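You operate a simulated robot arm through the tools that you are given. There is no shell and no other tool.

You are at the controls of a simulated robot arm. One attempt, no reset.

## Task
Refit the pipe link, fix the faults on the status line and run a check that passes.
Fine: the status line names one thing to fix at a time, two in all; wait for 0.1 mbar or less, then press the check key once.

Only the result counts: the job must be done as asked and must still hold three seconds after the hand-in. Knocking over, shifting, dropping, spilling or breaking anything else fails it.

## Robot
A 7-joint arm with a fingered hand, fixed in place. Base frame: the origin is on the floor under the middle of its stand, x ahead of it, y to its left, z up. Lengths are in m, angles in degrees, forces in N, time in s.
With the tool pointing down near the work surface it reaches from about 0.1 to 0.56 m from the base axis. Its first joint turns from -115.0 to 115.0 degrees. Payload 3.1 kg.
The TCP is the grasp point between the finger pads, 0.022 m short of the fingertips. In the tool frame z runs along the fingers and y along their closing line. The gripper opens to 0.112 m; its body begins 0.06 m behind the TCP. The gripper is a hand of 3 fingers: y runs from the thumb to the fingers, the wrist lies at [0, 0, -0.218] in the tool frame.
Orientation is told as [roll, pitch, yaw] about the base's x, y, z axes, in that order, counted from this pose: with the fingers straight down and closing along the base's y, the tool's x points along the base's -x, its y along +y and its z along -z.

## Interface
- The arm moves only by the tool apply_moves. Its argument "targets" is a list of rows, each a list of 6 numbers: the shift along the tool's x, y, z in m, then the turn, a rotation vector about the tool's x, y, z in degrees. In form: [[tx, ty, tz, rx, ry, rz], ...]. A call has 1 to 20 rows; each row is the pose to reach, as a shift and turn from the pose commanded when the call began, along the tool's axes at that moment. Each row takes 0.2 s and may step no farther than 0.05 m and 8.6 degrees from the row before; otherwise, the whole call is refused. Where a pose cannot be reached the arm comes as near as it can. A force on the tool above 40 N (or 10 N above the force at the start of the call, whichever is more), or a blocked arm, ends the call early, and 0.2 s more pass. In this call time passes only in rows, and 0.2 s behind the last. It gives the time, the measured TCP pose, the force on the tool (base axes), the opening and the grip force at its end, in the units of the frame above (readings bear some noise), with the torque about the TCP (base axes, N m) and any sound that the robot's microphone picked up.
- Cameras (640 x 400 px; columns grow to the right, rows downward): "scene" is fixed at [0.3988, 0.4965, 1.6527]; the picture's right is [-0.96, 0.28, 0.00], its down [0.26, 0.89, -0.38] and it looks along [-0.11, -0.37, -0.92] (base axes); focal length 368 px, centre (320, 200). "wrist" rides on the gripper at [0.066, 0.003, -0.08] in the tool frame; the picture's right is [-0.05, 1.00, 0.00], its down [-0.77, -0.04, -0.64] and it looks along [-0.64, -0.03, 0.77] (tool axes); focal length 275 px, centre (320, 200). There is no depth. A picture from a camera that has moved, and an enlarged one, comes with that camera's place and axes in the base frame and with its lens. The place of the scene camera against the robot may be out by one fixed shift of up to 0.025 m in any direction.
- get_image(camera): a new picture of that camera. It takes no simulated time.
- slide_trunk(by): slides the trunk up (or, below 0, down) by that many m; the arm rides with it, the base frame stays. It gives what a move gives, with no picture.
- finger_targets(finger1, finger2, thumb_bend): sets how far each is bent, from 0 (flat) to 1 (curled in); at 0.3 the hand is open as for a grip, at 0.7 the pads meet at the TCP. One left out holds its place. A second passes; each finger stops where it meets its share of the squeeze, and holds until it gets a number again. It is the only way to open and close the hand. It gives what a move gives, with no picture; readings hold the bend of each and the force on the fingers (four entries, about 0 where the hand has none), thumb and palm.
- zoom(camera, box): a new picture of the part [left, top, right, bottom] of that camera's present view, enlarged. It takes no simulated time.
- close_job(): hands the job in; it is judged then, once.

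Places have to be worked out from the pictures, the camera data and where the tool is seen. Open the gripper and draw the arm clear of the work before you hand the job in, unless the task says otherwise.

The tools are called after "Emit:" as a command line: name --pt "numbers of a row" for each row, then --argument value for the rest, lists and objects as JSON in quotes. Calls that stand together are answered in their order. apply_moves: Moves the arm, as the interface text tells. Its arguments: {"type":"object","properties":{"targets":{"type":"array","items":{"type":"array","items":{"type":"number"}}}},"required":["targets"]} The other tools are called the same way: slide_trunk (by) moves the trunk up or down; finger_targets (finger1, finger2, thumb_bend) moves the fingers one by one; get_image (camera) takes a picture; zoom (camera, box) takes an enlarged picture of a part of a camera's view; close_job () hands the job in.

At the start:

```text
clock: 0.0
eef_pos: [0.2773, 0.3174, 1.238]
tcp_rot: [-0.1, 0.0, 0.0]
ft_force: [0.0, 0.5, 0.3]
moment: [0.03, -0.01, 0.01]
width: 0.112
grip_force: 0.1
shape: jaw
bend: [0.3, 0.3, 0.3]
finger forces: [0.0, 0.0, 0.1, 0.0, 0.0, 0.0]
trunk travel left (down, up): [-0.85, 0.14]
```

scene: 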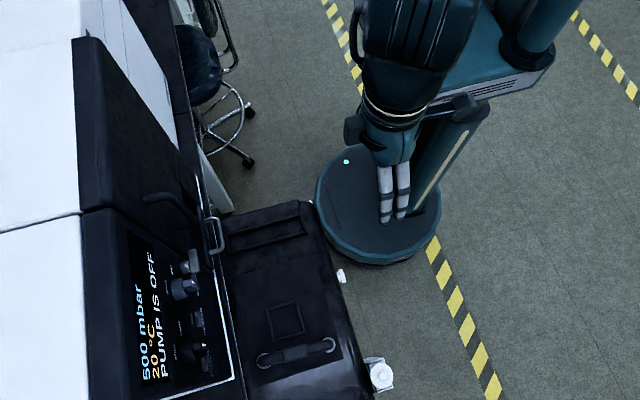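
wrist: 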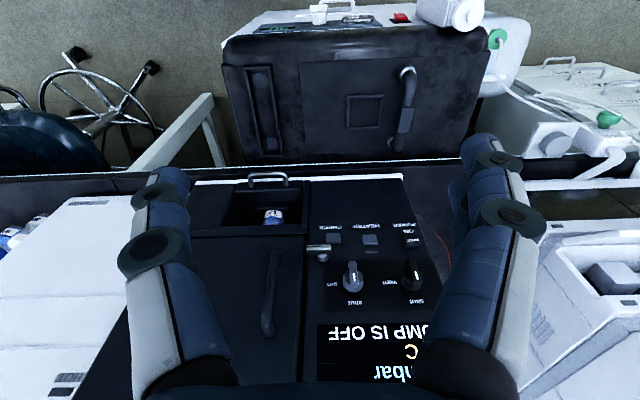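

I'll start by looking closely at the panel and the surroundings in both cameras.

Emit:
zoom --camera "scene" --box '[70, 170, 260, 400]'

Emit:
zoom --camera "wrist" --box '[180, 160, 480, 390]'

Emit:
zoom --camera "wrist" --box '[200, 0, 640, 180]'

Emit:
zoom --camera "scene" --box '[210, 180, 410, 400]'

```text
1.74 times, centred on (165, 285) of scene
camera zoom: at [0.3988, 0.4965, 1.6527], right [-0.96, 0.28, 0.0], down [0.26, 0.89, -0.38], along [-0.11, -0.37, -0.92], focal length 640 px, centre (590, 52)
```

zoom: 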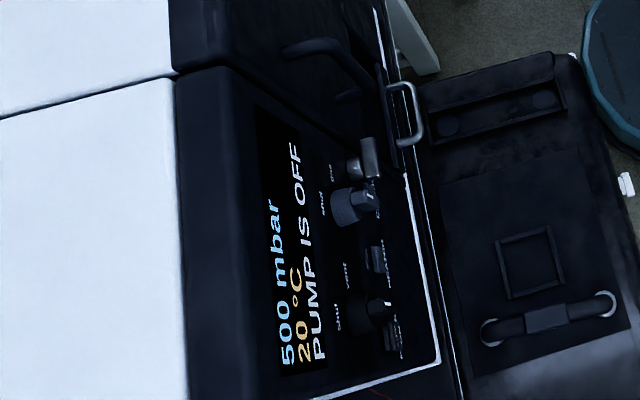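

```text
1.74 times, centred on (330, 275) of wrist
camera zoom: at [0.2093, 0.3205, 1.3187], right [0.05, 1.0, 0.0], down [0.77, -0.04, 0.64], along [0.64, -0.03, -0.77], focal length 479 px, centre (303, 70)
```

zoom: 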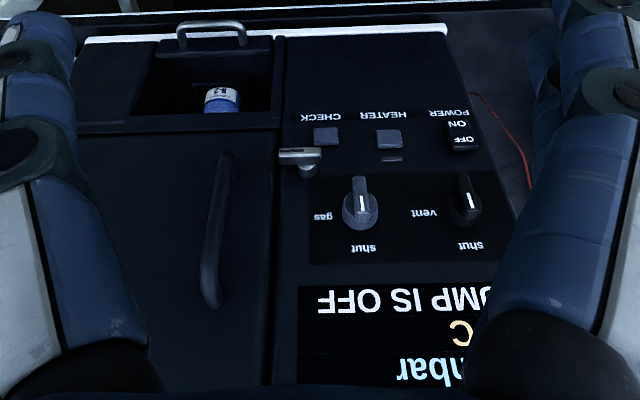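

```text
1.45 times, centred on (420, 90) of wrist
camera zoom: at [0.2093, 0.3205, 1.3187], right [0.05, 1.0, 0.0], down [0.77, -0.04, 0.64], along [0.64, -0.03, -0.77], focal length 400 px, centre (174, 360)
```

zoom: 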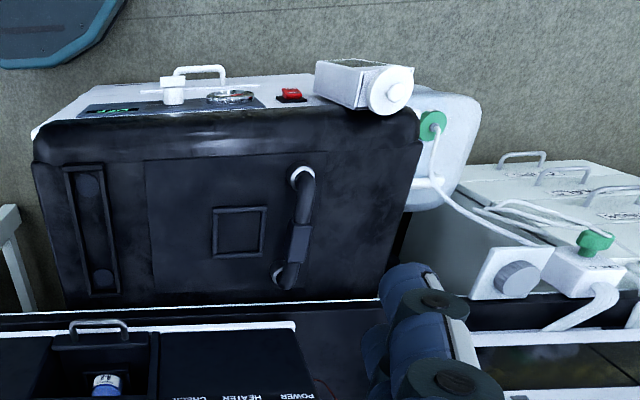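

```text
1.82 times, centred on (310, 290) of scene
camera zoom: at [0.3988, 0.4965, 1.6527], right [-0.96, 0.28, 0.0], down [0.26, 0.89, -0.38], along [-0.11, -0.37, -0.92], focal length 669 px, centre (338, 36)
```

zoom: 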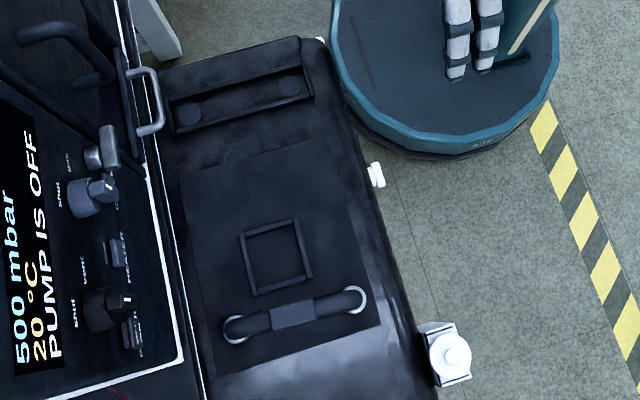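

The console face is sloped and seen upside-down by the wrist camera; I need to identify the pipe link. I zoom more on the recess, the U-shaped metal piece and the keys.

Emit:
zoom --camera "wrist" --box '[210, 160, 350, 260]'

Emit:
zoom --camera "wrist" --box '[295, 210, 455, 310]'

Emit:
zoom --camera "scene" --box '[130, 180, 250, 260]'

Emit:
zoom --camera "scene" --box '[130, 240, 250, 400]'

Emit:
zoom --camera "wrist" --box '[460, 80, 640, 220]'

Emit:
zoom --camera "wrist" --box '[230, 0, 500, 60]'

```text
4.00 times, centred on (280, 210) of wrist
camera zoom: at [0.2093, 0.3205, 1.3187], right [0.05, 1.0, 0.0], down [0.77, -0.04, 0.64], along [0.64, -0.03, -0.77], focal length 1101 px, centre (480, 160)
```

zoom: 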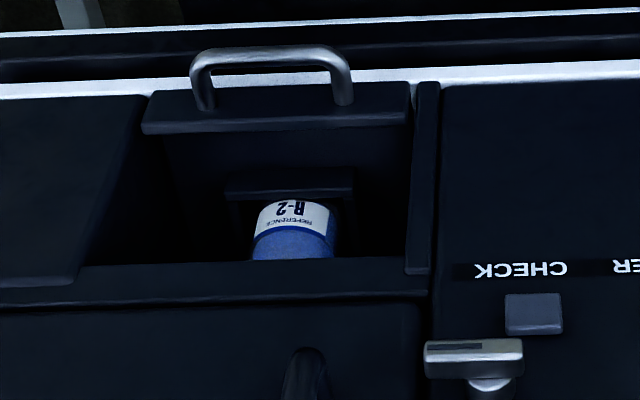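

```text
4.00 times, centred on (375, 260) of wrist
camera zoom: at [0.2093, 0.3205, 1.3187], right [0.05, 1.0, 0.0], down [0.77, -0.04, 0.64], along [0.64, -0.03, -0.77], focal length 1101 px, centre (100, -40)
```

zoom: 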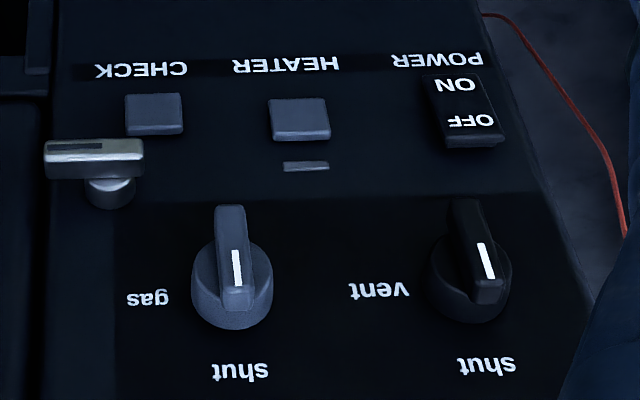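

```text
5.00 times, centred on (190, 220) of scene
camera zoom: at [0.3988, 0.4965, 1.6527], right [-0.96, 0.28, 0.0], down [0.26, 0.89, -0.38], along [-0.11, -0.37, -0.92], focal length 1839 px, centre (970, 100)
```

zoom: 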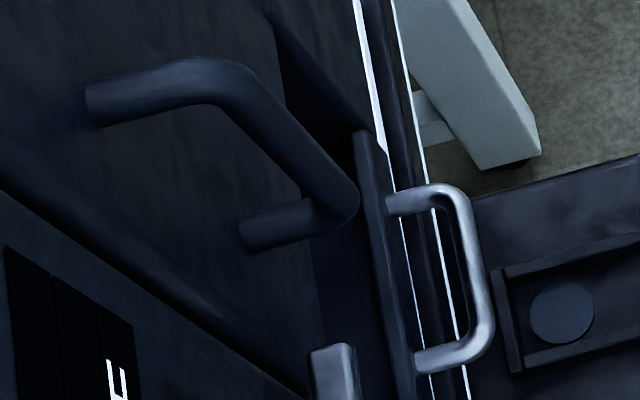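

```text
2.50 times, centred on (190, 320) of scene
camera zoom: at [0.3988, 0.4965, 1.6527], right [-0.96, 0.28, 0.0], down [0.26, 0.89, -0.38], along [-0.11, -0.37, -0.92], focal length 920 px, centre (645, -100)
```

zoom: 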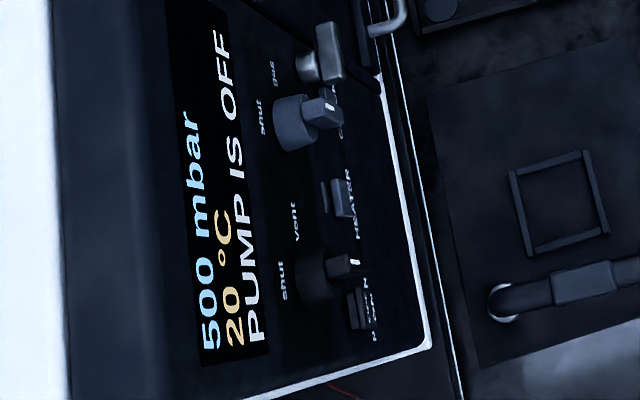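

```text
2.86 times, centred on (550, 150) of wrist
camera zoom: at [0.2093, 0.3205, 1.3187], right [0.05, 1.0, 0.0], down [0.77, -0.04, 0.64], along [0.64, -0.03, -0.77], focal length 786 px, centre (-337, 343)
```

zoom: 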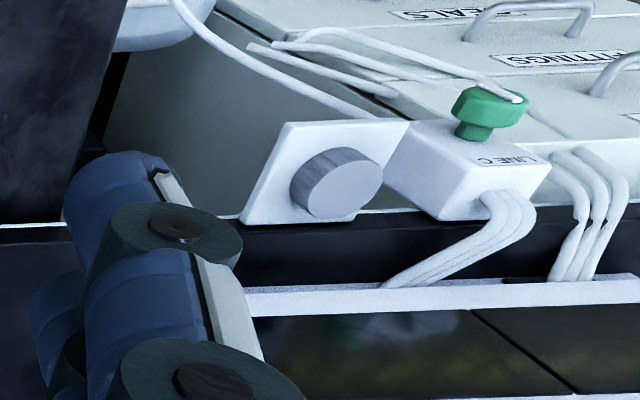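

```text
2.37 times, centred on (365, 30) of wrist
camera zoom: at [0.2093, 0.3205, 1.3187], right [0.05, 1.0, 0.0], down [0.77, -0.04, 0.64], along [0.64, -0.03, -0.77], focal length 652 px, centre (213, 603)
```

zoom: 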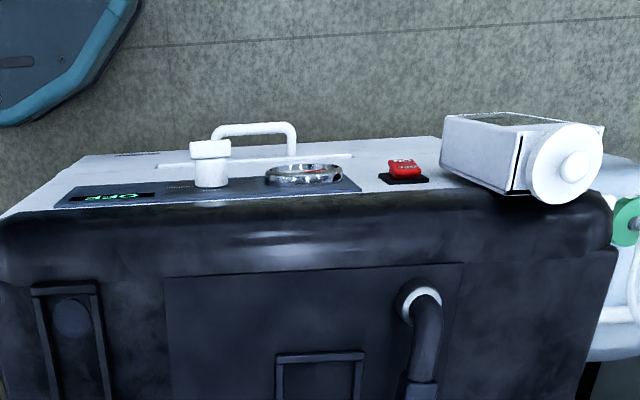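

Triangulating: the black bench top lies at z≈0.73, with a U-shaped pipe at y≈0.48 (ends x≈0.37 and 0.53) and a slotted block with two round discs at y≈0.185. The console face is steep at x≈0.6, z≈0.85–1.2. I lower the trunk a bit to get a closer view of the bench top.

Emit:
slide_trunk --by -0.2

```text
clock: 2.2
eef_pos: [0.2752, 0.3172, 1.038]
tcp_rot: [0.1, 0.0, 0.1]
ft_force: [-0.3, 0.3, 0.2]
moment: [-0.01, -0.01, -0.02]
width: 0.112
grip_force: 0.1
shape: jaw
bend: [0.3, 0.3, 0.3]
finger forces: [0.0, 0.1, 0.0, 0.1, 0.1, 0.0]
trunk travel left (down, up): [-0.65, 0.34]
```

Trunk is now 0.2 m lower; I look at the wrist view from here.

Emit:
get_image --camera "wrist"

Emit:
zoom --camera "wrist" --box '[160, 0, 480, 200]'

```text
taken
camera wrist: at [0.2093, 0.3204, 1.1187], right [0.05, 1.0, 0.0], down [0.77, -0.04, 0.64], along [0.64, -0.03, -0.77], focal length 275 px, centre (320, 200)
```

wrist: 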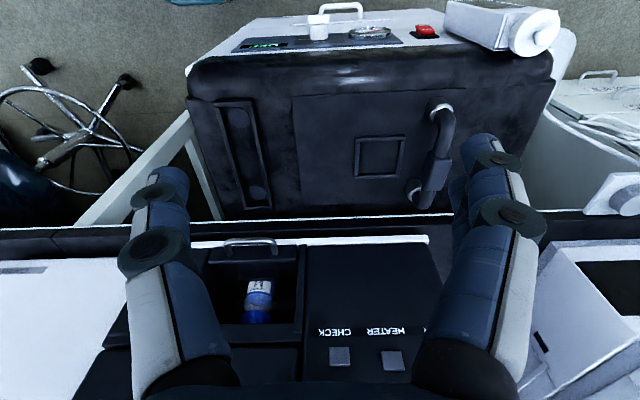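

```text
2.00 times, centred on (320, 100) of wrist
camera zoom: at [0.2093, 0.3204, 1.1187], right [0.05, 1.0, 0.0], down [0.77, -0.04, 0.64], along [0.64, -0.03, -0.77], focal length 551 px, centre (320, 400)
```

zoom: 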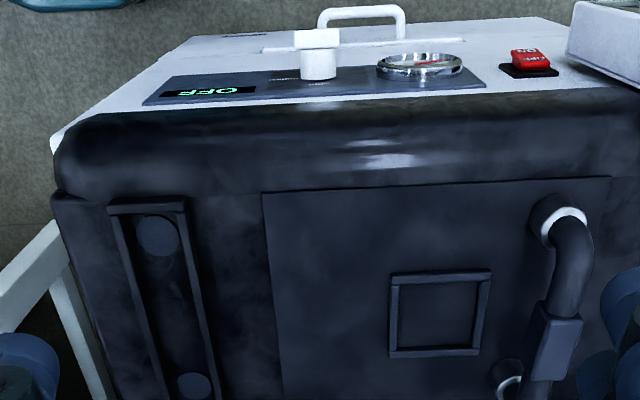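

The pump unit's front (green "OFF" display, knob, gauge, red switch) faces me, with the pipe on its black top. Now I tilt the tool forward to view the console face squarely, shifting back slightly for clearance.

Emit:
apply_moves --pt "0.0 0 -0.02 0 -8 0" --pt "0.0 0 -0.04 0 -16 0" --pt "0.0 0 -0.06 0 -24 0" --pt "0.0 0 -0.08 0 -32 0" --pt "0.0 0 -0.1 0 -40 0"

```text
clock: 3.4
eef_pos: [0.2757, 0.3186, 1.1376]
tcp_rot: [0.2, -40.1, 0.0]
ft_force: [-0.8, 1.0, 0.3]
moment: [-0.02, -0.02, -0.04]
width: 0.1119
grip_force: 0.1
shape: jaw
bend: [0.3, 0.3, 0.3]
finger forces: [0.0, 0.1, 0.0, 0.1, 0.0, 0.0]
trunk travel left (down, up): [-0.65, 0.34]
```

The tilt worked. I take a picture of the console from here.

Emit:
get_image --camera "wrist"

Emit:
zoom --camera "wrist" --box '[180, 60, 480, 260]'

Emit:
get_image --camera "scene"

```text
taken
camera wrist: at [0.1735, 0.3211, 1.1566], right [0.04, 1.0, 0.03], down [0.18, -0.04, 0.98], along [0.98, -0.03, -0.18], focal length 275 px, centre (320, 200)
```

wrist: 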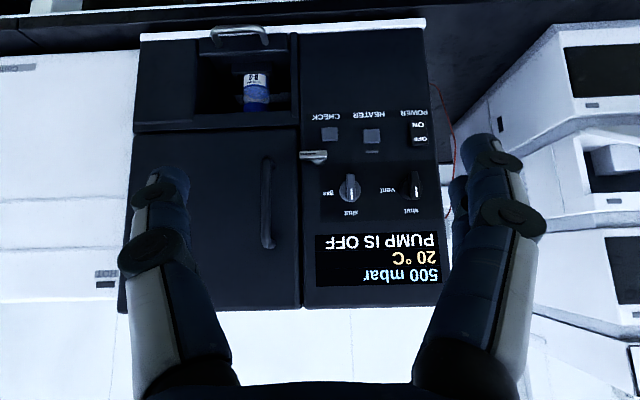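

```text
2.00 times, centred on (330, 160) of wrist
camera zoom: at [0.1735, 0.3211, 1.1566], right [0.04, 1.0, 0.03], down [0.18, -0.04, 0.98], along [0.98, -0.03, -0.18], focal length 551 px, centre (300, 280)
```

zoom: 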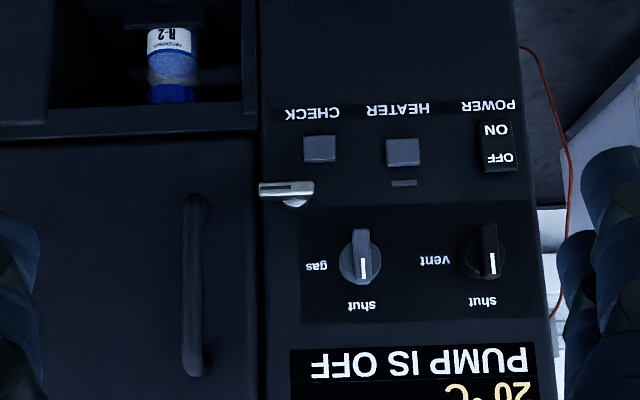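

```text
taken
```

scene: 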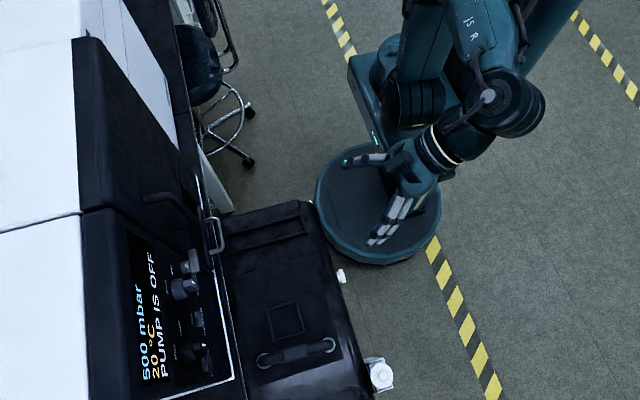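

I now see the console well: display, knobs both at "shut", keys, a door with a T-latch, and an open bay with bottle R-2. Next I move left and down for a closer look at the pipe on the pump's top.

Emit:
apply_moves --pt "0.022 0.03 0.025 0 6 0" --pt "0.044 0.06 0.05 0 12 0" --pt "0.066 0.09 0.075 0 18 0" --pt "0.088 0.12 0.1 0 24 0" --pt "0.111 0.15 0.125 0 30 0"

Emit:
get_image --camera "wrist"

```text
clock: 4.6
eef_pos: [0.2719, 0.4675, 0.97]
tcp_rot: [-0.1, -9.9, 0.0]
ft_force: [0.5, 0.8, -0.3]
moment: [-0.04, 0.0, 0.0]
width: 0.1118
grip_force: 0.0
shape: jaw
bend: [0.3, 0.3, 0.3]
finger forces: [0.0, 0.0, 0.1, 0.0, 0.1, 0.0]
trunk travel left (down, up): [-0.65, 0.34]
```

```text
taken
camera wrist: at [0.1919, 0.47, 1.0364], right [0.05, 1.0, 0.01], down [0.65, -0.04, 0.76], along [0.76, -0.03, -0.65], focal length 275 px, centre (320, 200)
```

wrist: 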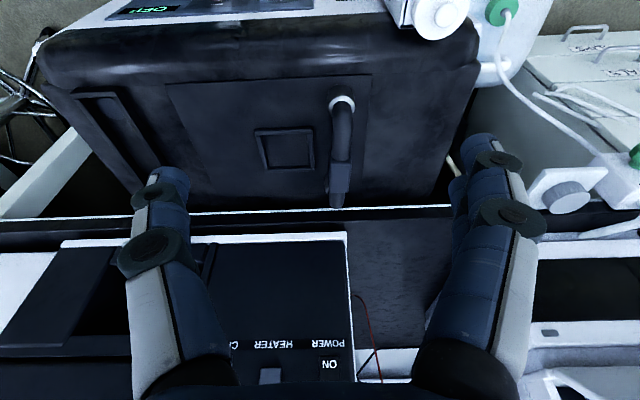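

The link is in view; I zoom in on it and on the slotted tray.

Emit:
zoom --camera "wrist" --box '[230, 70, 430, 220]'

Emit:
zoom --camera "wrist" --box '[40, 0, 260, 200]'

Emit:
zoom --camera "scene" --box '[245, 320, 345, 380]'

Emit:
zoom --camera "scene" --box '[215, 190, 345, 280]'

```text
2.67 times, centred on (330, 145) of wrist
camera zoom: at [0.1919, 0.47, 1.0364], right [0.05, 1.0, 0.01], down [0.65, -0.04, 0.76], along [0.76, -0.03, -0.65], focal length 734 px, centre (293, 347)
```

zoom: 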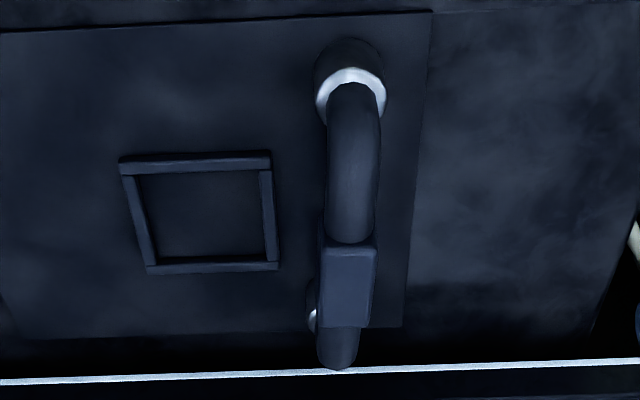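

```text
2.00 times, centred on (150, 100) of wrist
camera zoom: at [0.1919, 0.47, 1.0364], right [0.05, 1.0, 0.01], down [0.65, -0.04, 0.76], along [0.76, -0.03, -0.65], focal length 551 px, centre (660, 400)
```

zoom: 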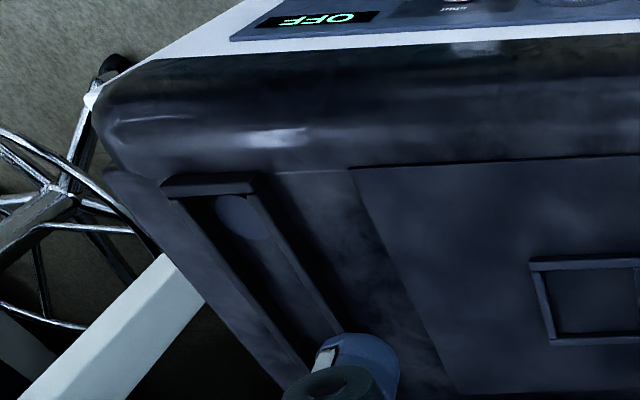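

```text
6.40 times, centred on (295, 350) of scene
camera zoom: at [0.3988, 0.4965, 1.6527], right [-0.96, 0.28, 0.0], down [0.26, 0.89, -0.38], along [-0.11, -0.37, -0.92], focal length 2354 px, centre (480, -760)
```

zoom: 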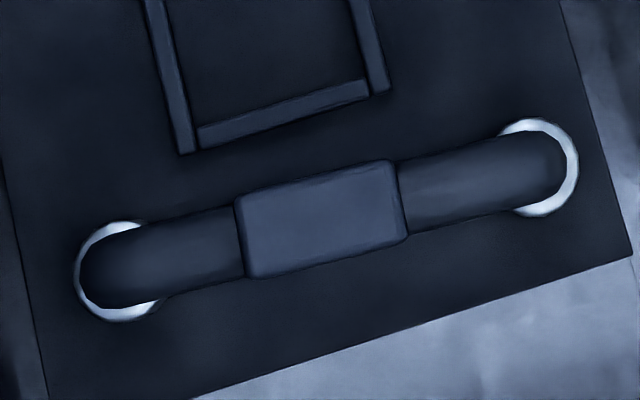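

```text
4.44 times, centred on (280, 235) of scene
camera zoom: at [0.3988, 0.4965, 1.6527], right [-0.96, 0.28, 0.0], down [0.26, 0.89, -0.38], along [-0.11, -0.37, -0.92], focal length 1635 px, centre (498, 44)
```

zoom: 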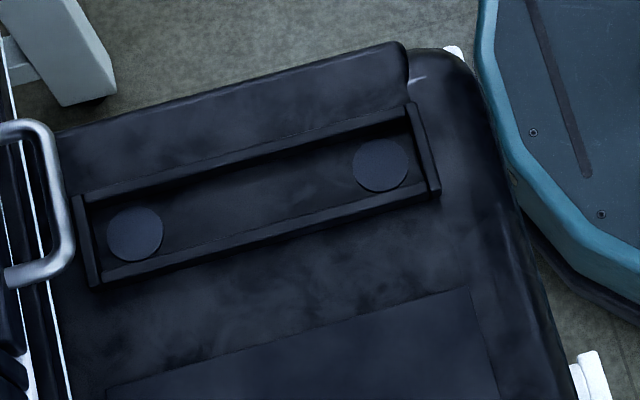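

The link's legs sit over white-ringed ports, but I can't tell if it's seated. I swing the tool 90° in yaw to look at it from the side (from −y), keeping clear of the console.

Emit:
apply_moves --pt "-0.007 -0.018 0.003 -1.3 0 -7.4" --pt "-0.014 -0.036 0.006 -2.6 0 -14.8" --pt "-0.021 -0.054 0.009 -3.9 0 -22.2" --pt "-0.028 -0.0725 0.012 -5.2 0 -29.5" --pt "-0.035 -0.0906 0.0146 -6.5 0 -36.9" --pt "-0.042 -0.109 0.0175 -7.85 0 -44.3" --pt "-0.0485 -0.127 0.0204 -9.2 0 -51.7" --pt "-0.0555 -0.145 0.0233 -10.5 0 -59.1" --pt "-0.0624 -0.163 0.026 -11.8 0 -66.5" --pt "-0.0693 -0.181 0.029 -13.1 0 -73.8" --pt "-0.0763 -0.199 0.032 -14.4 0 -81.2" --pt "-0.0832 -0.2175 0.035 -15.7 0 -88.6"

Emit:
get_image --camera "wrist"

```text
clock: 7.2
eef_pos: [0.3592, 0.2485, 0.9508]
tcp_rot: [0.1, -10.1, 89.9]
ft_force: [-0.4, -0.4, -1.2]
moment: [-0.04, 0.01, 0.01]
width: 0.1118
grip_force: 0.0
shape: jaw
bend: [0.3, 0.3, 0.3]
finger forces: [0.1, 0.0, 0.0, 0.0, 0.1, 0.0]
trunk travel left (down, up): [-0.65, 0.34]
```

```text
taken
camera wrist: at [0.3565, 0.1691, 1.018], right [-1.0, 0.05, 0.01], down [0.04, 0.65, 0.76], along [0.03, 0.76, -0.65], focal length 275 px, centre (320, 200)
```

wrist: 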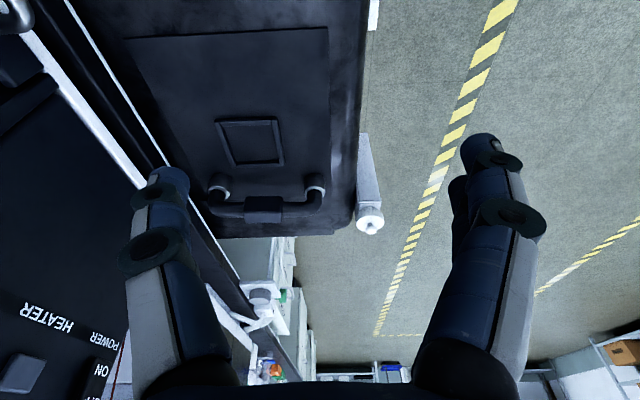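

I have a side view of the link now; zooming in.

Emit:
zoom --camera "wrist" --box '[190, 150, 350, 250]'

Emit:
zoom --camera "wrist" --box '[320, 120, 420, 250]'

```text
4.00 times, centred on (270, 200) of wrist
camera zoom: at [0.3565, 0.1691, 1.018], right [-1.0, 0.05, 0.01], down [0.04, 0.65, 0.76], along [0.03, 0.76, -0.65], focal length 1101 px, centre (520, 200)
```

zoom: 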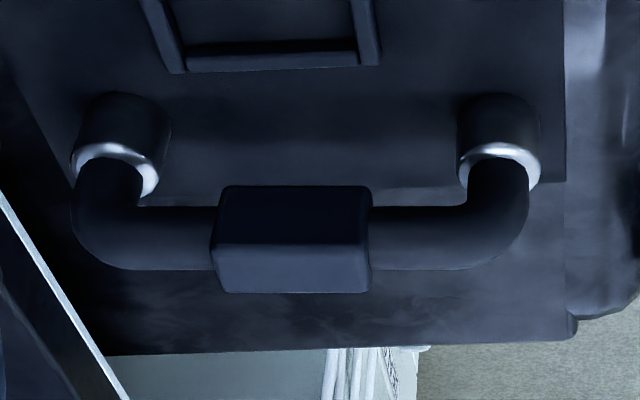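

```text
3.08 times, centred on (370, 185) of wrist
camera zoom: at [0.3565, 0.1691, 1.018], right [-1.0, 0.05, 0.01], down [0.04, 0.65, 0.76], along [0.03, 0.76, -0.65], focal length 847 px, centre (166, 246)
```

zoom: 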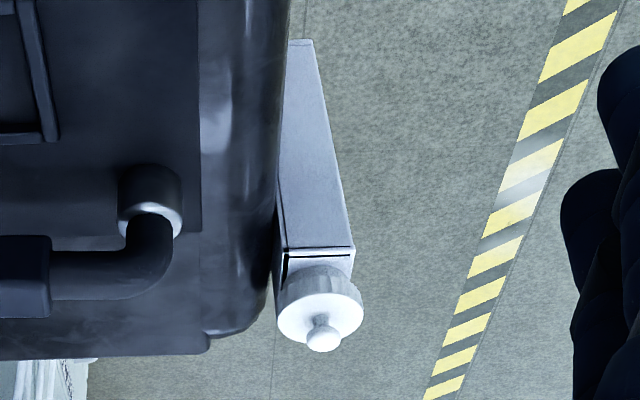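

The link looks seated in its ports from here, so I want to inspect the slotted tray as well. I unwind the yaw and move the camera over the tray.

Emit:
apply_moves --pt "0.0043 0.00825 0.001 1.3 0 7.4" --pt "0.0086 0.0165 0.002 2.6 0 14.8" --pt "0.0129 0.0248 0.003 3.9 0 22.2" --pt "0.0171 0.033 0.0041 5.2 0 29.5" --pt "0.0214 0.0413 0.0051 6.5 0 36.9" --pt "0.0257 0.0495 0.0062 7.85 0 44.3" --pt "0.03 0.0578 0.0072 9.2 0 51.7" --pt "0.0343 0.066 0.0082 10.5 0 59.1" --pt "0.0386 0.0743 0.0092 11.8 0 66.5" --pt "0.0428 0.0825 0.0103 13.1 0 73.8" --pt "0.0471 0.0908 0.0113 14.4 0 81.2" --pt "0.0514 0.099 0.0123 15.7 0 88.6"

Emit:
get_image --camera "wrist"

Emit:
zoom --camera "wrist" --box '[220, 70, 460, 230]'

```text
clock: 9.8
eef_pos: [0.26, 0.2014, 0.9312]
tcp_rot: [0.0, -10.0, -0.1]
ft_force: [0.5, -0.4, -0.8]
moment: [0.0, 0.02, 0.01]
width: 0.1121
grip_force: 0.0
shape: jaw
bend: [0.3, 0.3, 0.3]
finger forces: [0.0, 0.1, 0.0, 0.1, 0.0, 0.0]
trunk travel left (down, up): [-0.65, 0.34]
```

```text
taken
camera wrist: at [0.1798, 0.2043, 0.9982], right [0.05, 1.0, 0.01], down [0.65, -0.04, 0.76], along [0.76, -0.03, -0.65], focal length 275 px, centre (320, 200)
```

wrist: 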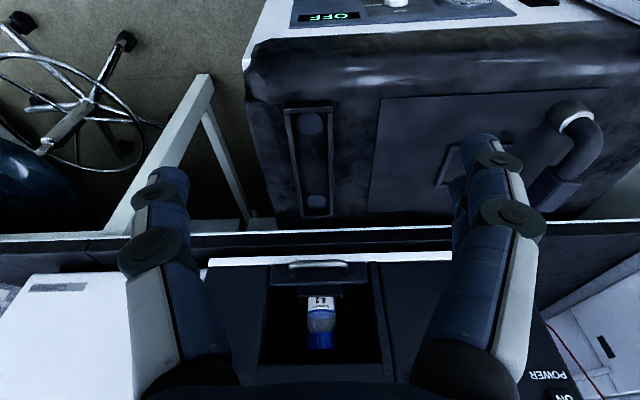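

```text
2.50 times, centred on (340, 150) of wrist
camera zoom: at [0.1798, 0.2043, 0.9982], right [0.05, 1.0, 0.01], down [0.65, -0.04, 0.76], along [0.76, -0.03, -0.65], focal length 688 px, centre (270, 325)
```

zoom: 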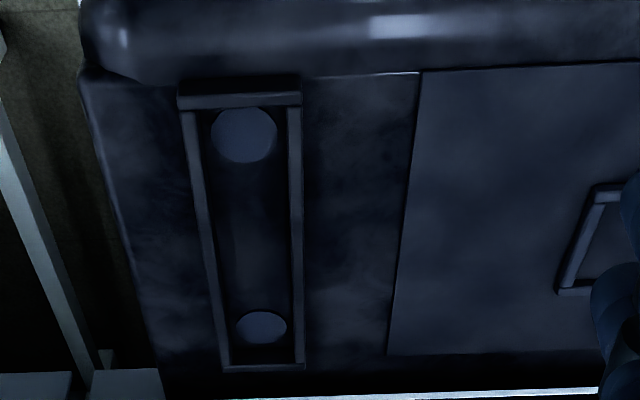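

The tray is empty with two disc marks, i.e. a rest for the link. Now I back off and tilt forward to look at the pump's front panel, then lower the trunk.

Emit:
apply_moves --pt "0.025 0.036 -0.0084 0 -8 0" --pt "0.05 0.072 -0.0168 0 -16 0" --pt "0.075 0.108 -0.0252 0 -24 0" --pt "0.1 0.144 -0.0336 0 -32 0" --pt "0.1246 0.18 -0.042 0 -40 0"

```text
clock: 11.0
eef_pos: [0.1297, 0.3831, 0.9507]
tcp_rot: [-0.2, -50.2, 0.0]
ft_force: [-0.5, -0.8, -0.3]
moment: [0.01, -0.02, -0.03]
width: 0.1116
grip_force: 0.1
shape: jaw
bend: [0.3, 0.3, 0.3]
finger forces: [0.0, 0.0, 0.1, 0.0, 0.0, 0.0]
trunk travel left (down, up): [-0.65, 0.34]
```

The pose was reached; I check the view before lowering.

Emit:
get_image --camera "wrist"

Emit:
get_image --camera "scene"

```text
taken
camera wrist: at [0.0254, 0.3855, 0.9512], right [0.03, 1.0, 0.04], down [0.0, -0.04, 1.0], along [1.0, -0.03, -0.01], focal length 275 px, centre (320, 200)
```

wrist: 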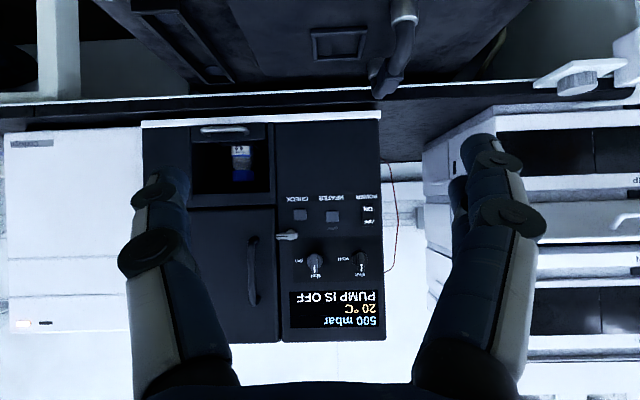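

```text
taken
```

scene: 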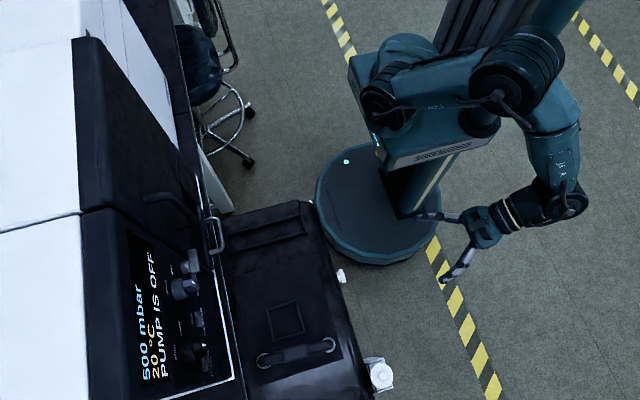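

The console and the pump below it are visible; lowering the trunk 0.35 m brings the camera level with the pump front.

Emit:
slide_trunk --by -0.35

Emit:
get_image --camera "wrist"

Emit:
zoom --camera "wrist" --box '[160, 60, 500, 280]'

```text
clock: 14.4
eef_pos: [0.1311, 0.3822, 0.6011]
tcp_rot: [0.0, -50.0, 0.0]
ft_force: [-0.1, -0.1, 0.4]
moment: [-0.02, 0.0, -0.01]
width: 0.112
grip_force: 0.0
shape: jaw
bend: [0.3, 0.3, 0.3]
finger forces: [0.0, 0.0, 0.0, 0.1, 0.0, 0.0]
trunk travel left (down, up): [-0.3, 0.69]
```

```text
taken
camera wrist: at [0.0267, 0.384, 0.6018], right [0.03, 1.0, 0.04], down [0.01, -0.04, 1.0], along [1.0, -0.03, -0.01], focal length 275 px, centre (320, 200)
```

wrist: 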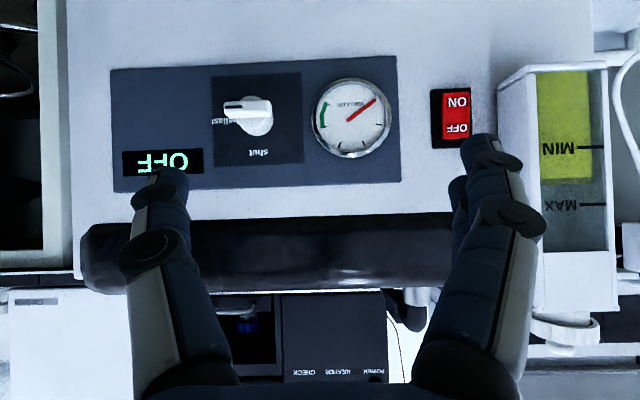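

```text
1.82 times, centred on (330, 170) of wrist
camera zoom: at [0.0267, 0.384, 0.6018], right [0.03, 1.0, 0.04], down [0.01, -0.04, 1.0], along [1.0, -0.03, -0.01], focal length 500 px, centre (302, 254)
```

zoom: 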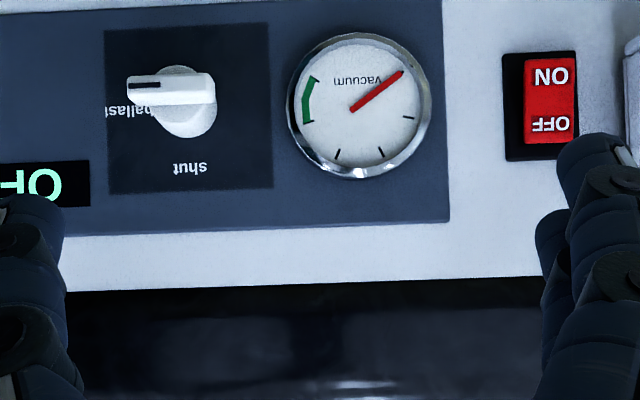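

The pump panel is clear: display OFF, the ballast knob points to "ballast" (should probably be "shut"), red rocker OFF, oil level between MIN and MAX. I zoom on the piece of link visible above the pump's top.

Emit:
zoom --camera "wrist" --box '[330, 270, 450, 350]'

Emit:
zoom --camera "wrist" --box '[100, 50, 300, 200]'

Emit:
zoom --camera "wrist" --box '[400, 50, 640, 350]'

```text
5.00 times, centred on (390, 310) of wrist
camera zoom: at [0.0267, 0.384, 0.6018], right [0.03, 1.0, 0.04], down [0.01, -0.04, 1.0], along [1.0, -0.03, -0.01], focal length 1376 px, centre (-30, -350)
```

zoom: 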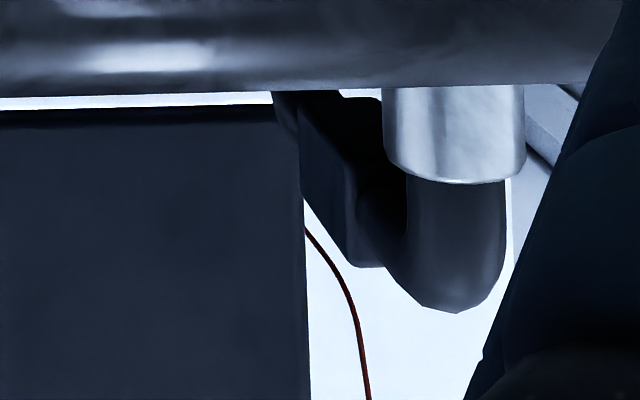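

```text
2.67 times, centred on (200, 125) of wrist
camera zoom: at [0.0267, 0.384, 0.6018], right [0.03, 1.0, 0.04], down [0.01, -0.04, 1.0], along [1.0, -0.03, -0.01], focal length 734 px, centre (640, 400)
```

zoom: 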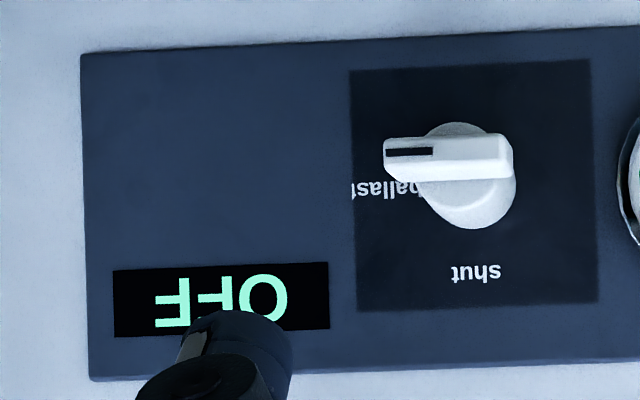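

```text
1.33 times, centred on (520, 200) of wrist
camera zoom: at [0.0267, 0.384, 0.6018], right [0.03, 1.0, 0.04], down [0.01, -0.04, 1.0], along [1.0, -0.03, -0.01], focal length 367 px, centre (53, 200)
```

zoom: 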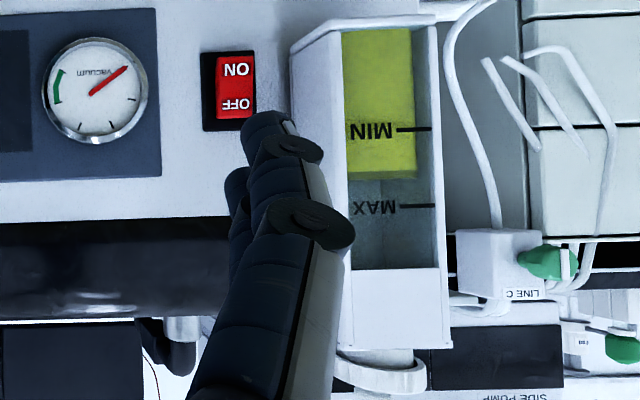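

The link really is in metal ports; the rocker's ON half is the lower one in world terms (≈[0.304, 0.515, 0.507]). I'll close the hand to a pinch and use it as a poker, then look at its shape.

Emit:
finger_targets --finger1 0.7 --finger2 0.7 --thumb_bend 0.7

Emit:
get_image --camera "wrist"

Emit:
zoom --camera "scene" --box '[380, 140, 620, 300]'

```text
clock: 15.4
eef_pos: [0.1305, 0.3824, 0.6015]
tcp_rot: [0.0, -50.1, 0.1]
ft_force: [-0.1, -0.5, -0.7]
moment: [-0.02, -0.02, 0.01]
width: 0.0027
grip_force: 0.2
shape: fingers
bend: [0.7, 0.7, 0.7]
finger forces: [0.1, 0.1, 0.1, 0.0, 0.1, 0.1]
trunk travel left (down, up): [-0.3, 0.69]
```

```text
taken
camera wrist: at [0.0268, 0.384, 0.6018], right [0.03, 1.0, 0.04], down [0.01, -0.04, 1.0], along [1.0, -0.03, -0.01], focal length 275 px, centre (320, 200)
```

wrist: 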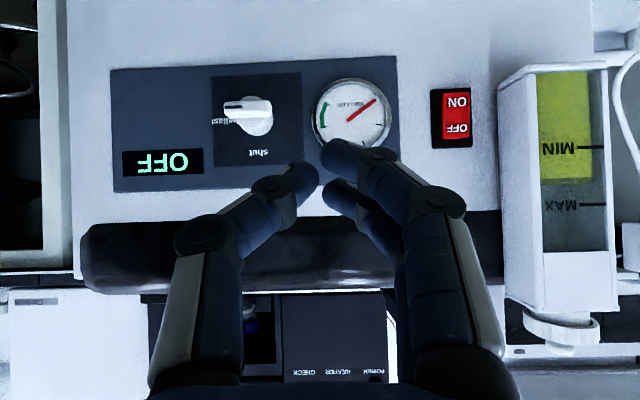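

```text
2.50 times, centred on (500, 220) of scene
camera zoom: at [0.3988, 0.4965, 1.6527], right [-0.96, 0.28, 0.0], down [0.26, 0.89, -0.38], along [-0.11, -0.37, -0.92], focal length 920 px, centre (-130, 150)
```

zoom: 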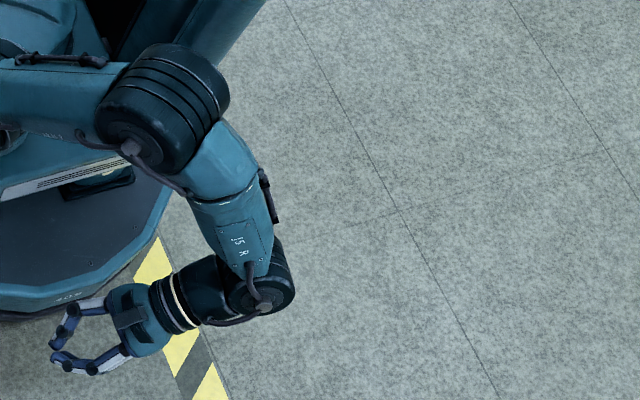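

The pinch has two stacked fingertips, too tall for half of a rocker. I'll curl the two fingers fully and keep the thumb out as a single poker; first thumb open, fingers curled.

Emit:
finger_targets --finger1 0.7 --finger2 0.7 --thumb_bend 0.3

Emit:
finger_targets --finger1 1.0 --finger2 1.0 --thumb_bend 0.4

Emit:
get_image --camera "wrist"

```text
clock: 16.4
eef_pos: [0.1316, 0.3825, 0.6021]
tcp_rot: [0.0, -50.0, 0.0]
ft_force: [-0.1, 0.1, -0.2]
moment: [-0.01, -0.01, 0.02]
width: 0.0563
grip_force: 0.1
shape: fingers
bend: [0.7, 0.7, 0.3]
finger forces: [0.0, 0.0, 0.1, 0.1, 0.1, 0.0]
trunk travel left (down, up): [-0.3, 0.69]
```

```text
clock: 17.4
eef_pos: [0.1306, 0.382, 0.6014]
tcp_rot: [0.0, -50.0, 0.1]
ft_force: [0.4, 0.4, 0.0]
moment: [-0.01, 0.0, 0.02]
width: 0.0405
grip_force: 0.1
shape: fingers
bend: [1.0, 1.0, 0.4]
finger forces: [0.0, 0.1, 0.0, 0.0, 0.1, 0.0]
trunk travel left (down, up): [-0.3, 0.69]
```

```text
taken
camera wrist: at [0.0268, 0.384, 0.6018], right [0.03, 1.0, 0.04], down [0.01, -0.04, 1.0], along [1.0, -0.03, -0.01], focal length 275 px, centre (320, 200)
```

wrist: 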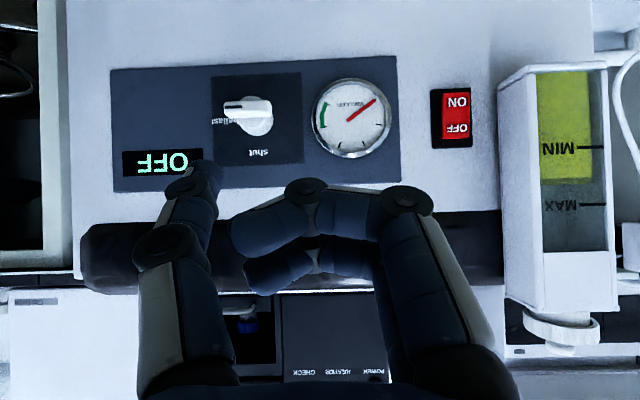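

With the fingers curled, the thumb tip stands alone about 0.03 m ahead of the knuckles (tool ≈[0, −0.048, 0.024]). I'll turn the hand horizontal with thumb uppermost (tool z along +x, slight yaw), staying well clear of the pump front.

Emit:
apply_moves --pt "-0.002 0.0068 0.0024 1.55 -3.3 -6.97" --pt "-0.004 0.0135 0.0047 3.09 -6.6 -13.94" --pt "-0.0059 0.0203 0.0071 4.64 -9.9 -20.9" --pt "-0.0079 0.0271 0.0094 6.18 -13.2 -27.9" --pt "-0.0099 0.0338 0.0118 7.73 -16.5 -34.8" --pt "-0.0119 0.0406 0.0141 9.28 -19.8 -41.8" --pt "-0.0138 0.0474 0.0165 10.8 -23.1 -48.8" --pt "-0.0158 0.0542 0.0188 12.4 -26.4 -55.8" --pt "-0.0178 0.0609 0.0212 13.9 -29.7 -62.7" --pt "-0.0198 0.0677 0.0235 15.5 -33.0 -69.7" --pt "-0.0217 0.0745 0.0259 17.0 -36.3 -76.7" --pt "-0.0237 0.0812 0.0282 18.55 -39.6 -83.6" --pt "-0.0257 0.088 0.0306 20.1 -42.9 -90.6"

Emit:
get_image --camera "wrist"

Emit:
get_image --camera "scene"

```text
clock: 20.2
eef_pos: [0.1702, 0.4692, 0.6014]
tcp_rot: [-90.1, -0.1, 105.1]
ft_force: [0.1, 0.2, 0.0]
moment: [0.0, 0.03, -0.02]
width: 0.0408
grip_force: 0.1
shape: fingers
bend: [1.0, 1.0, 0.4]
finger forces: [0.1, 0.1, 0.1, 0.0, 0.1, 0.0]
trunk travel left (down, up): [-0.3, 0.69]
```

```text
taken
camera wrist: at [0.1094, 0.3843, 0.5978], right [-0.01, 0.04, -1.0], down [-0.81, 0.58, 0.03], along [0.58, 0.81, 0.03], focal length 275 px, centre (320, 200)
```

wrist: 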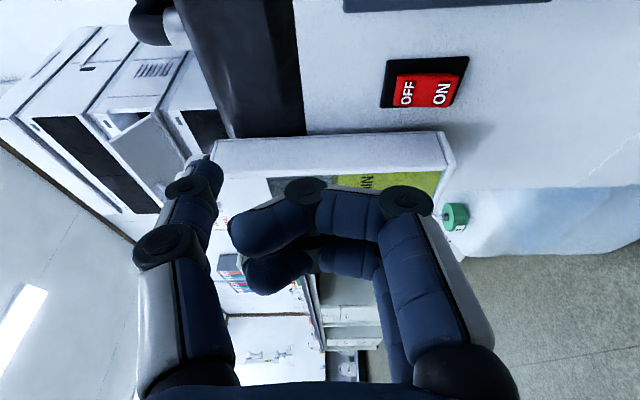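

```text
taken
```

scene: 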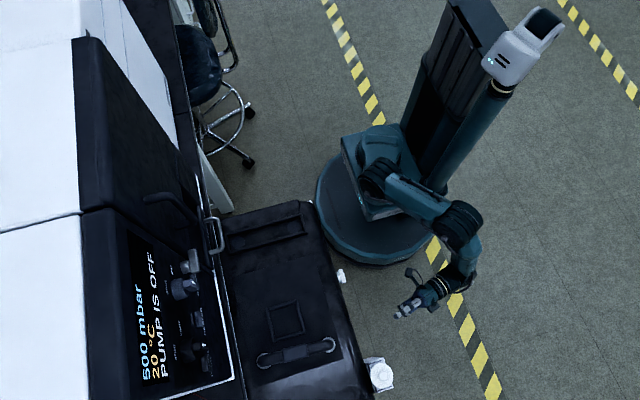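

The hand is horizontal with thumb up and the rocker in view; ON half at ≈[0.308, 0.519, 0.504]. The thumb tip is at ≈[0.193, 0.475, 0.649], so I lower the trunk 0.147 m to bring it level.

Emit:
slide_trunk --by -0.147

Emit:
apply_moves --pt "-0.0135 0 0.0347 0 0 0" --pt "-0.027 0 0.0694 0 0 0"

Emit:
get_image --camera "wrist"

```text
clock: 21.9
eef_pos: [0.1701, 0.4694, 0.454]
tcp_rot: [-90.0, -0.1, 104.9]
ft_force: [0.1, 0.2, 0.5]
moment: [-0.02, 0.0, 0.02]
width: 0.0405
grip_force: 0.1
shape: fingers
bend: [1.0, 1.0, 0.4]
finger forces: [0.0, 0.0, 0.1, 0.0, 0.1, 0.0]
trunk travel left (down, up): [-0.153, 0.837]
```

```text
clock: 22.5
eef_pos: [0.2312, 0.5148, 0.4556]
tcp_rot: [-90.1, 0.0, 105.0]
ft_force: [0.3, 0.7, 0.5]
moment: [-0.03, 0.0, -0.01]
width: 0.0406
grip_force: 0.2
shape: fingers
bend: [1.0, 1.0, 0.4]
finger forces: [0.0, 0.0, 0.0, 0.1, 0.1, 0.0]
trunk travel left (down, up): [-0.153, 0.837]
```

```text
taken
camera wrist: at [0.1695, 0.4287, 0.4522], right [-0.01, 0.05, -1.0], down [-0.81, 0.58, 0.04], along [0.58, 0.81, 0.03], focal length 275 px, centre (320, 200)
```

wrist: 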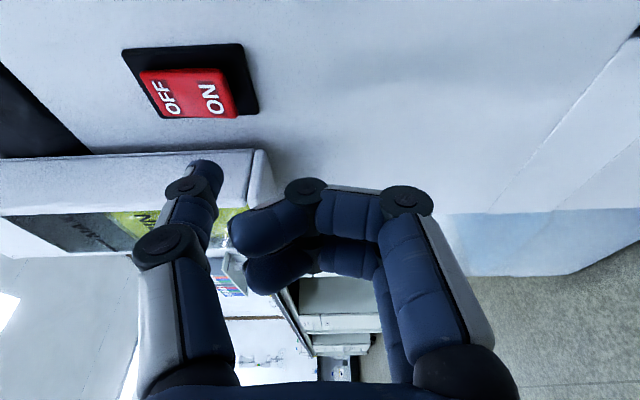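

The thumb should land slightly low on the ON half, so I raise it 5 mm and approach to within about a centimetre.

Emit:
apply_moves --pt "0.0052 -0.005 0.0193 0 0 0" --pt "0.0098 -0.005 0.0367 0 0 0"

Emit:
get_image --camera "wrist"

```text
clock: 23.1
eef_pos: [0.2672, 0.5149, 0.4612]
tcp_rot: [-90.0, -0.1, 105.0]
ft_force: [0.1, 0.4, -0.3]
moment: [0.05, -0.04, 0.0]
width: 0.0409
grip_force: 0.1
shape: fingers
bend: [1.0, 1.0, 0.4]
finger forces: [0.0, 0.0, 0.1, 0.0, 0.1, 0.0]
trunk travel left (down, up): [-0.153, 0.837]
```

```text
taken
camera wrist: at [0.207, 0.4287, 0.4562], right [-0.01, 0.05, -1.0], down [-0.81, 0.58, 0.04], along [0.58, 0.81, 0.03], focal length 275 px, centre (320, 200)
```

wrist: 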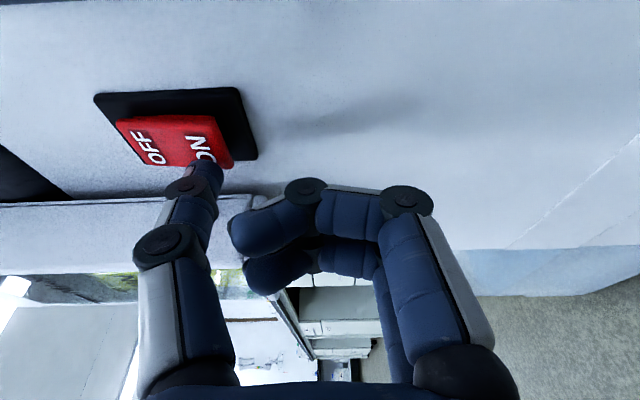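

The thumb is right in front of the ON half. I push forward in small steps.

Emit:
apply_moves --pt "0.0021 0 0.0077 0 0 0" --pt "0.0031 0 0.0116 0 0 0" --pt "0.0041 0 0.0155 0 0 0"

Emit:
get_image --camera "wrist"

Emit:
zoom --camera "scene" --box '[130, 240, 250, 400]'

```text
clock: 23.8
eef_pos: [0.2732, 0.5162, 0.4593]
tcp_rot: [-90.0, 0.3, 105.9]
ft_force: [-17.2, -4.3, -4.8]
moment: [0.19, -0.93, -0.05]
width: 0.0413
grip_force: 8.5
shape: fingers
bend: [1.0, 1.0, 0.4]
finger forces: [0.0, 0.0, 0.0, 0.0, 18.1, 0.0]
trunk travel left (down, up): [-0.153, 0.837]
stopped in row 3: the force on the tool passed its limit at 44 N (the readings are from after the stop); the commanded pose is now the measured one
```

```text
taken
camera wrist: at [0.2135, 0.43, 0.4556], right [-0.01, 0.04, -1.0], down [-0.82, 0.57, 0.03], along [0.57, 0.82, 0.03], focal length 275 px, centre (320, 200)
```

wrist: 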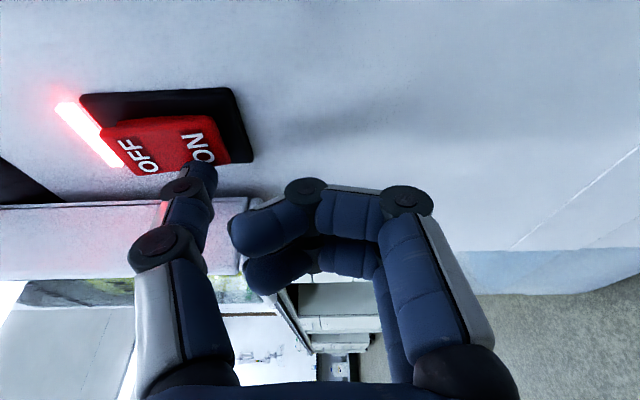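

```text
2.50 times, centred on (190, 320) of scene
camera zoom: at [0.3988, 0.4965, 1.6527], right [-0.96, 0.28, 0.0], down [0.26, 0.89, -0.38], along [-0.11, -0.37, -0.92], focal length 920 px, centre (645, -100)
```

zoom: 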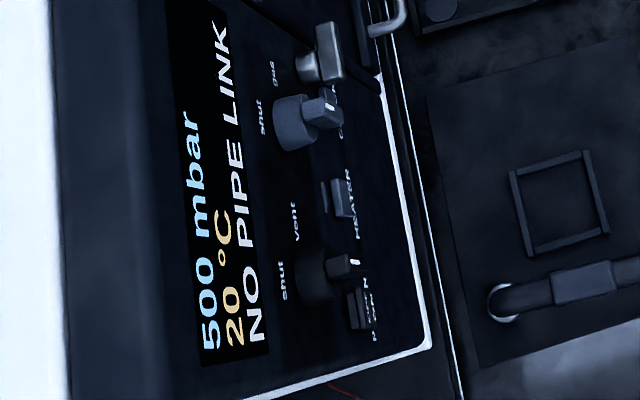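

The status line changed to "NO PIPE LINK" and a lamp lit by the rocker, so the pump is on. I retract from the switch and view the panel.

Emit:
apply_moves --pt "-0.0078 0 -0.029 0 0 0" --pt "-0.0181 0 -0.0676 0 0 0" --pt "-0.0285 0 -0.106 0 0 0"

Emit:
get_image --camera "wrist"

Emit:
zoom --camera "scene" --box '[130, 240, 250, 400]'

```text
clock: 24.6
eef_pos: [0.1671, 0.5142, 0.459]
tcp_rot: [-90.0, 0.1, 105.6]
ft_force: [0.1, 0.3, 0.2]
moment: [-0.01, 0.04, 0.05]
width: 0.0407
grip_force: 0.0
shape: fingers
bend: [1.0, 1.0, 0.4]
finger forces: [0.0, 0.0, 0.0, 0.0, 0.0, 0.0]
trunk travel left (down, up): [-0.153, 0.837]
```

```text
taken
camera wrist: at [0.1069, 0.4277, 0.4553], right [-0.01, 0.04, -1.0], down [-0.82, 0.57, 0.04], along [0.57, 0.82, 0.03], focal length 275 px, centre (320, 200)
```

wrist: 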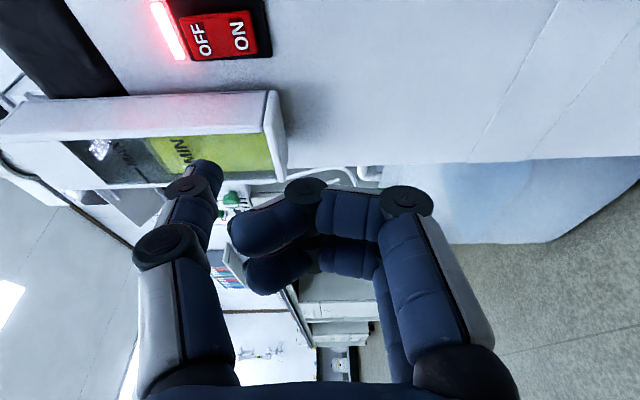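

```text
2.50 times, centred on (190, 320) of scene
camera zoom: at [0.3988, 0.4965, 1.6527], right [-0.96, 0.28, 0.0], down [0.26, 0.89, -0.38], along [-0.11, -0.37, -0.92], focal length 920 px, centre (645, -100)
```

zoom: 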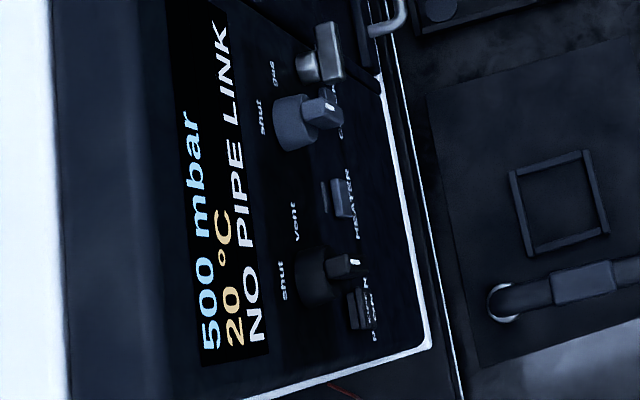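

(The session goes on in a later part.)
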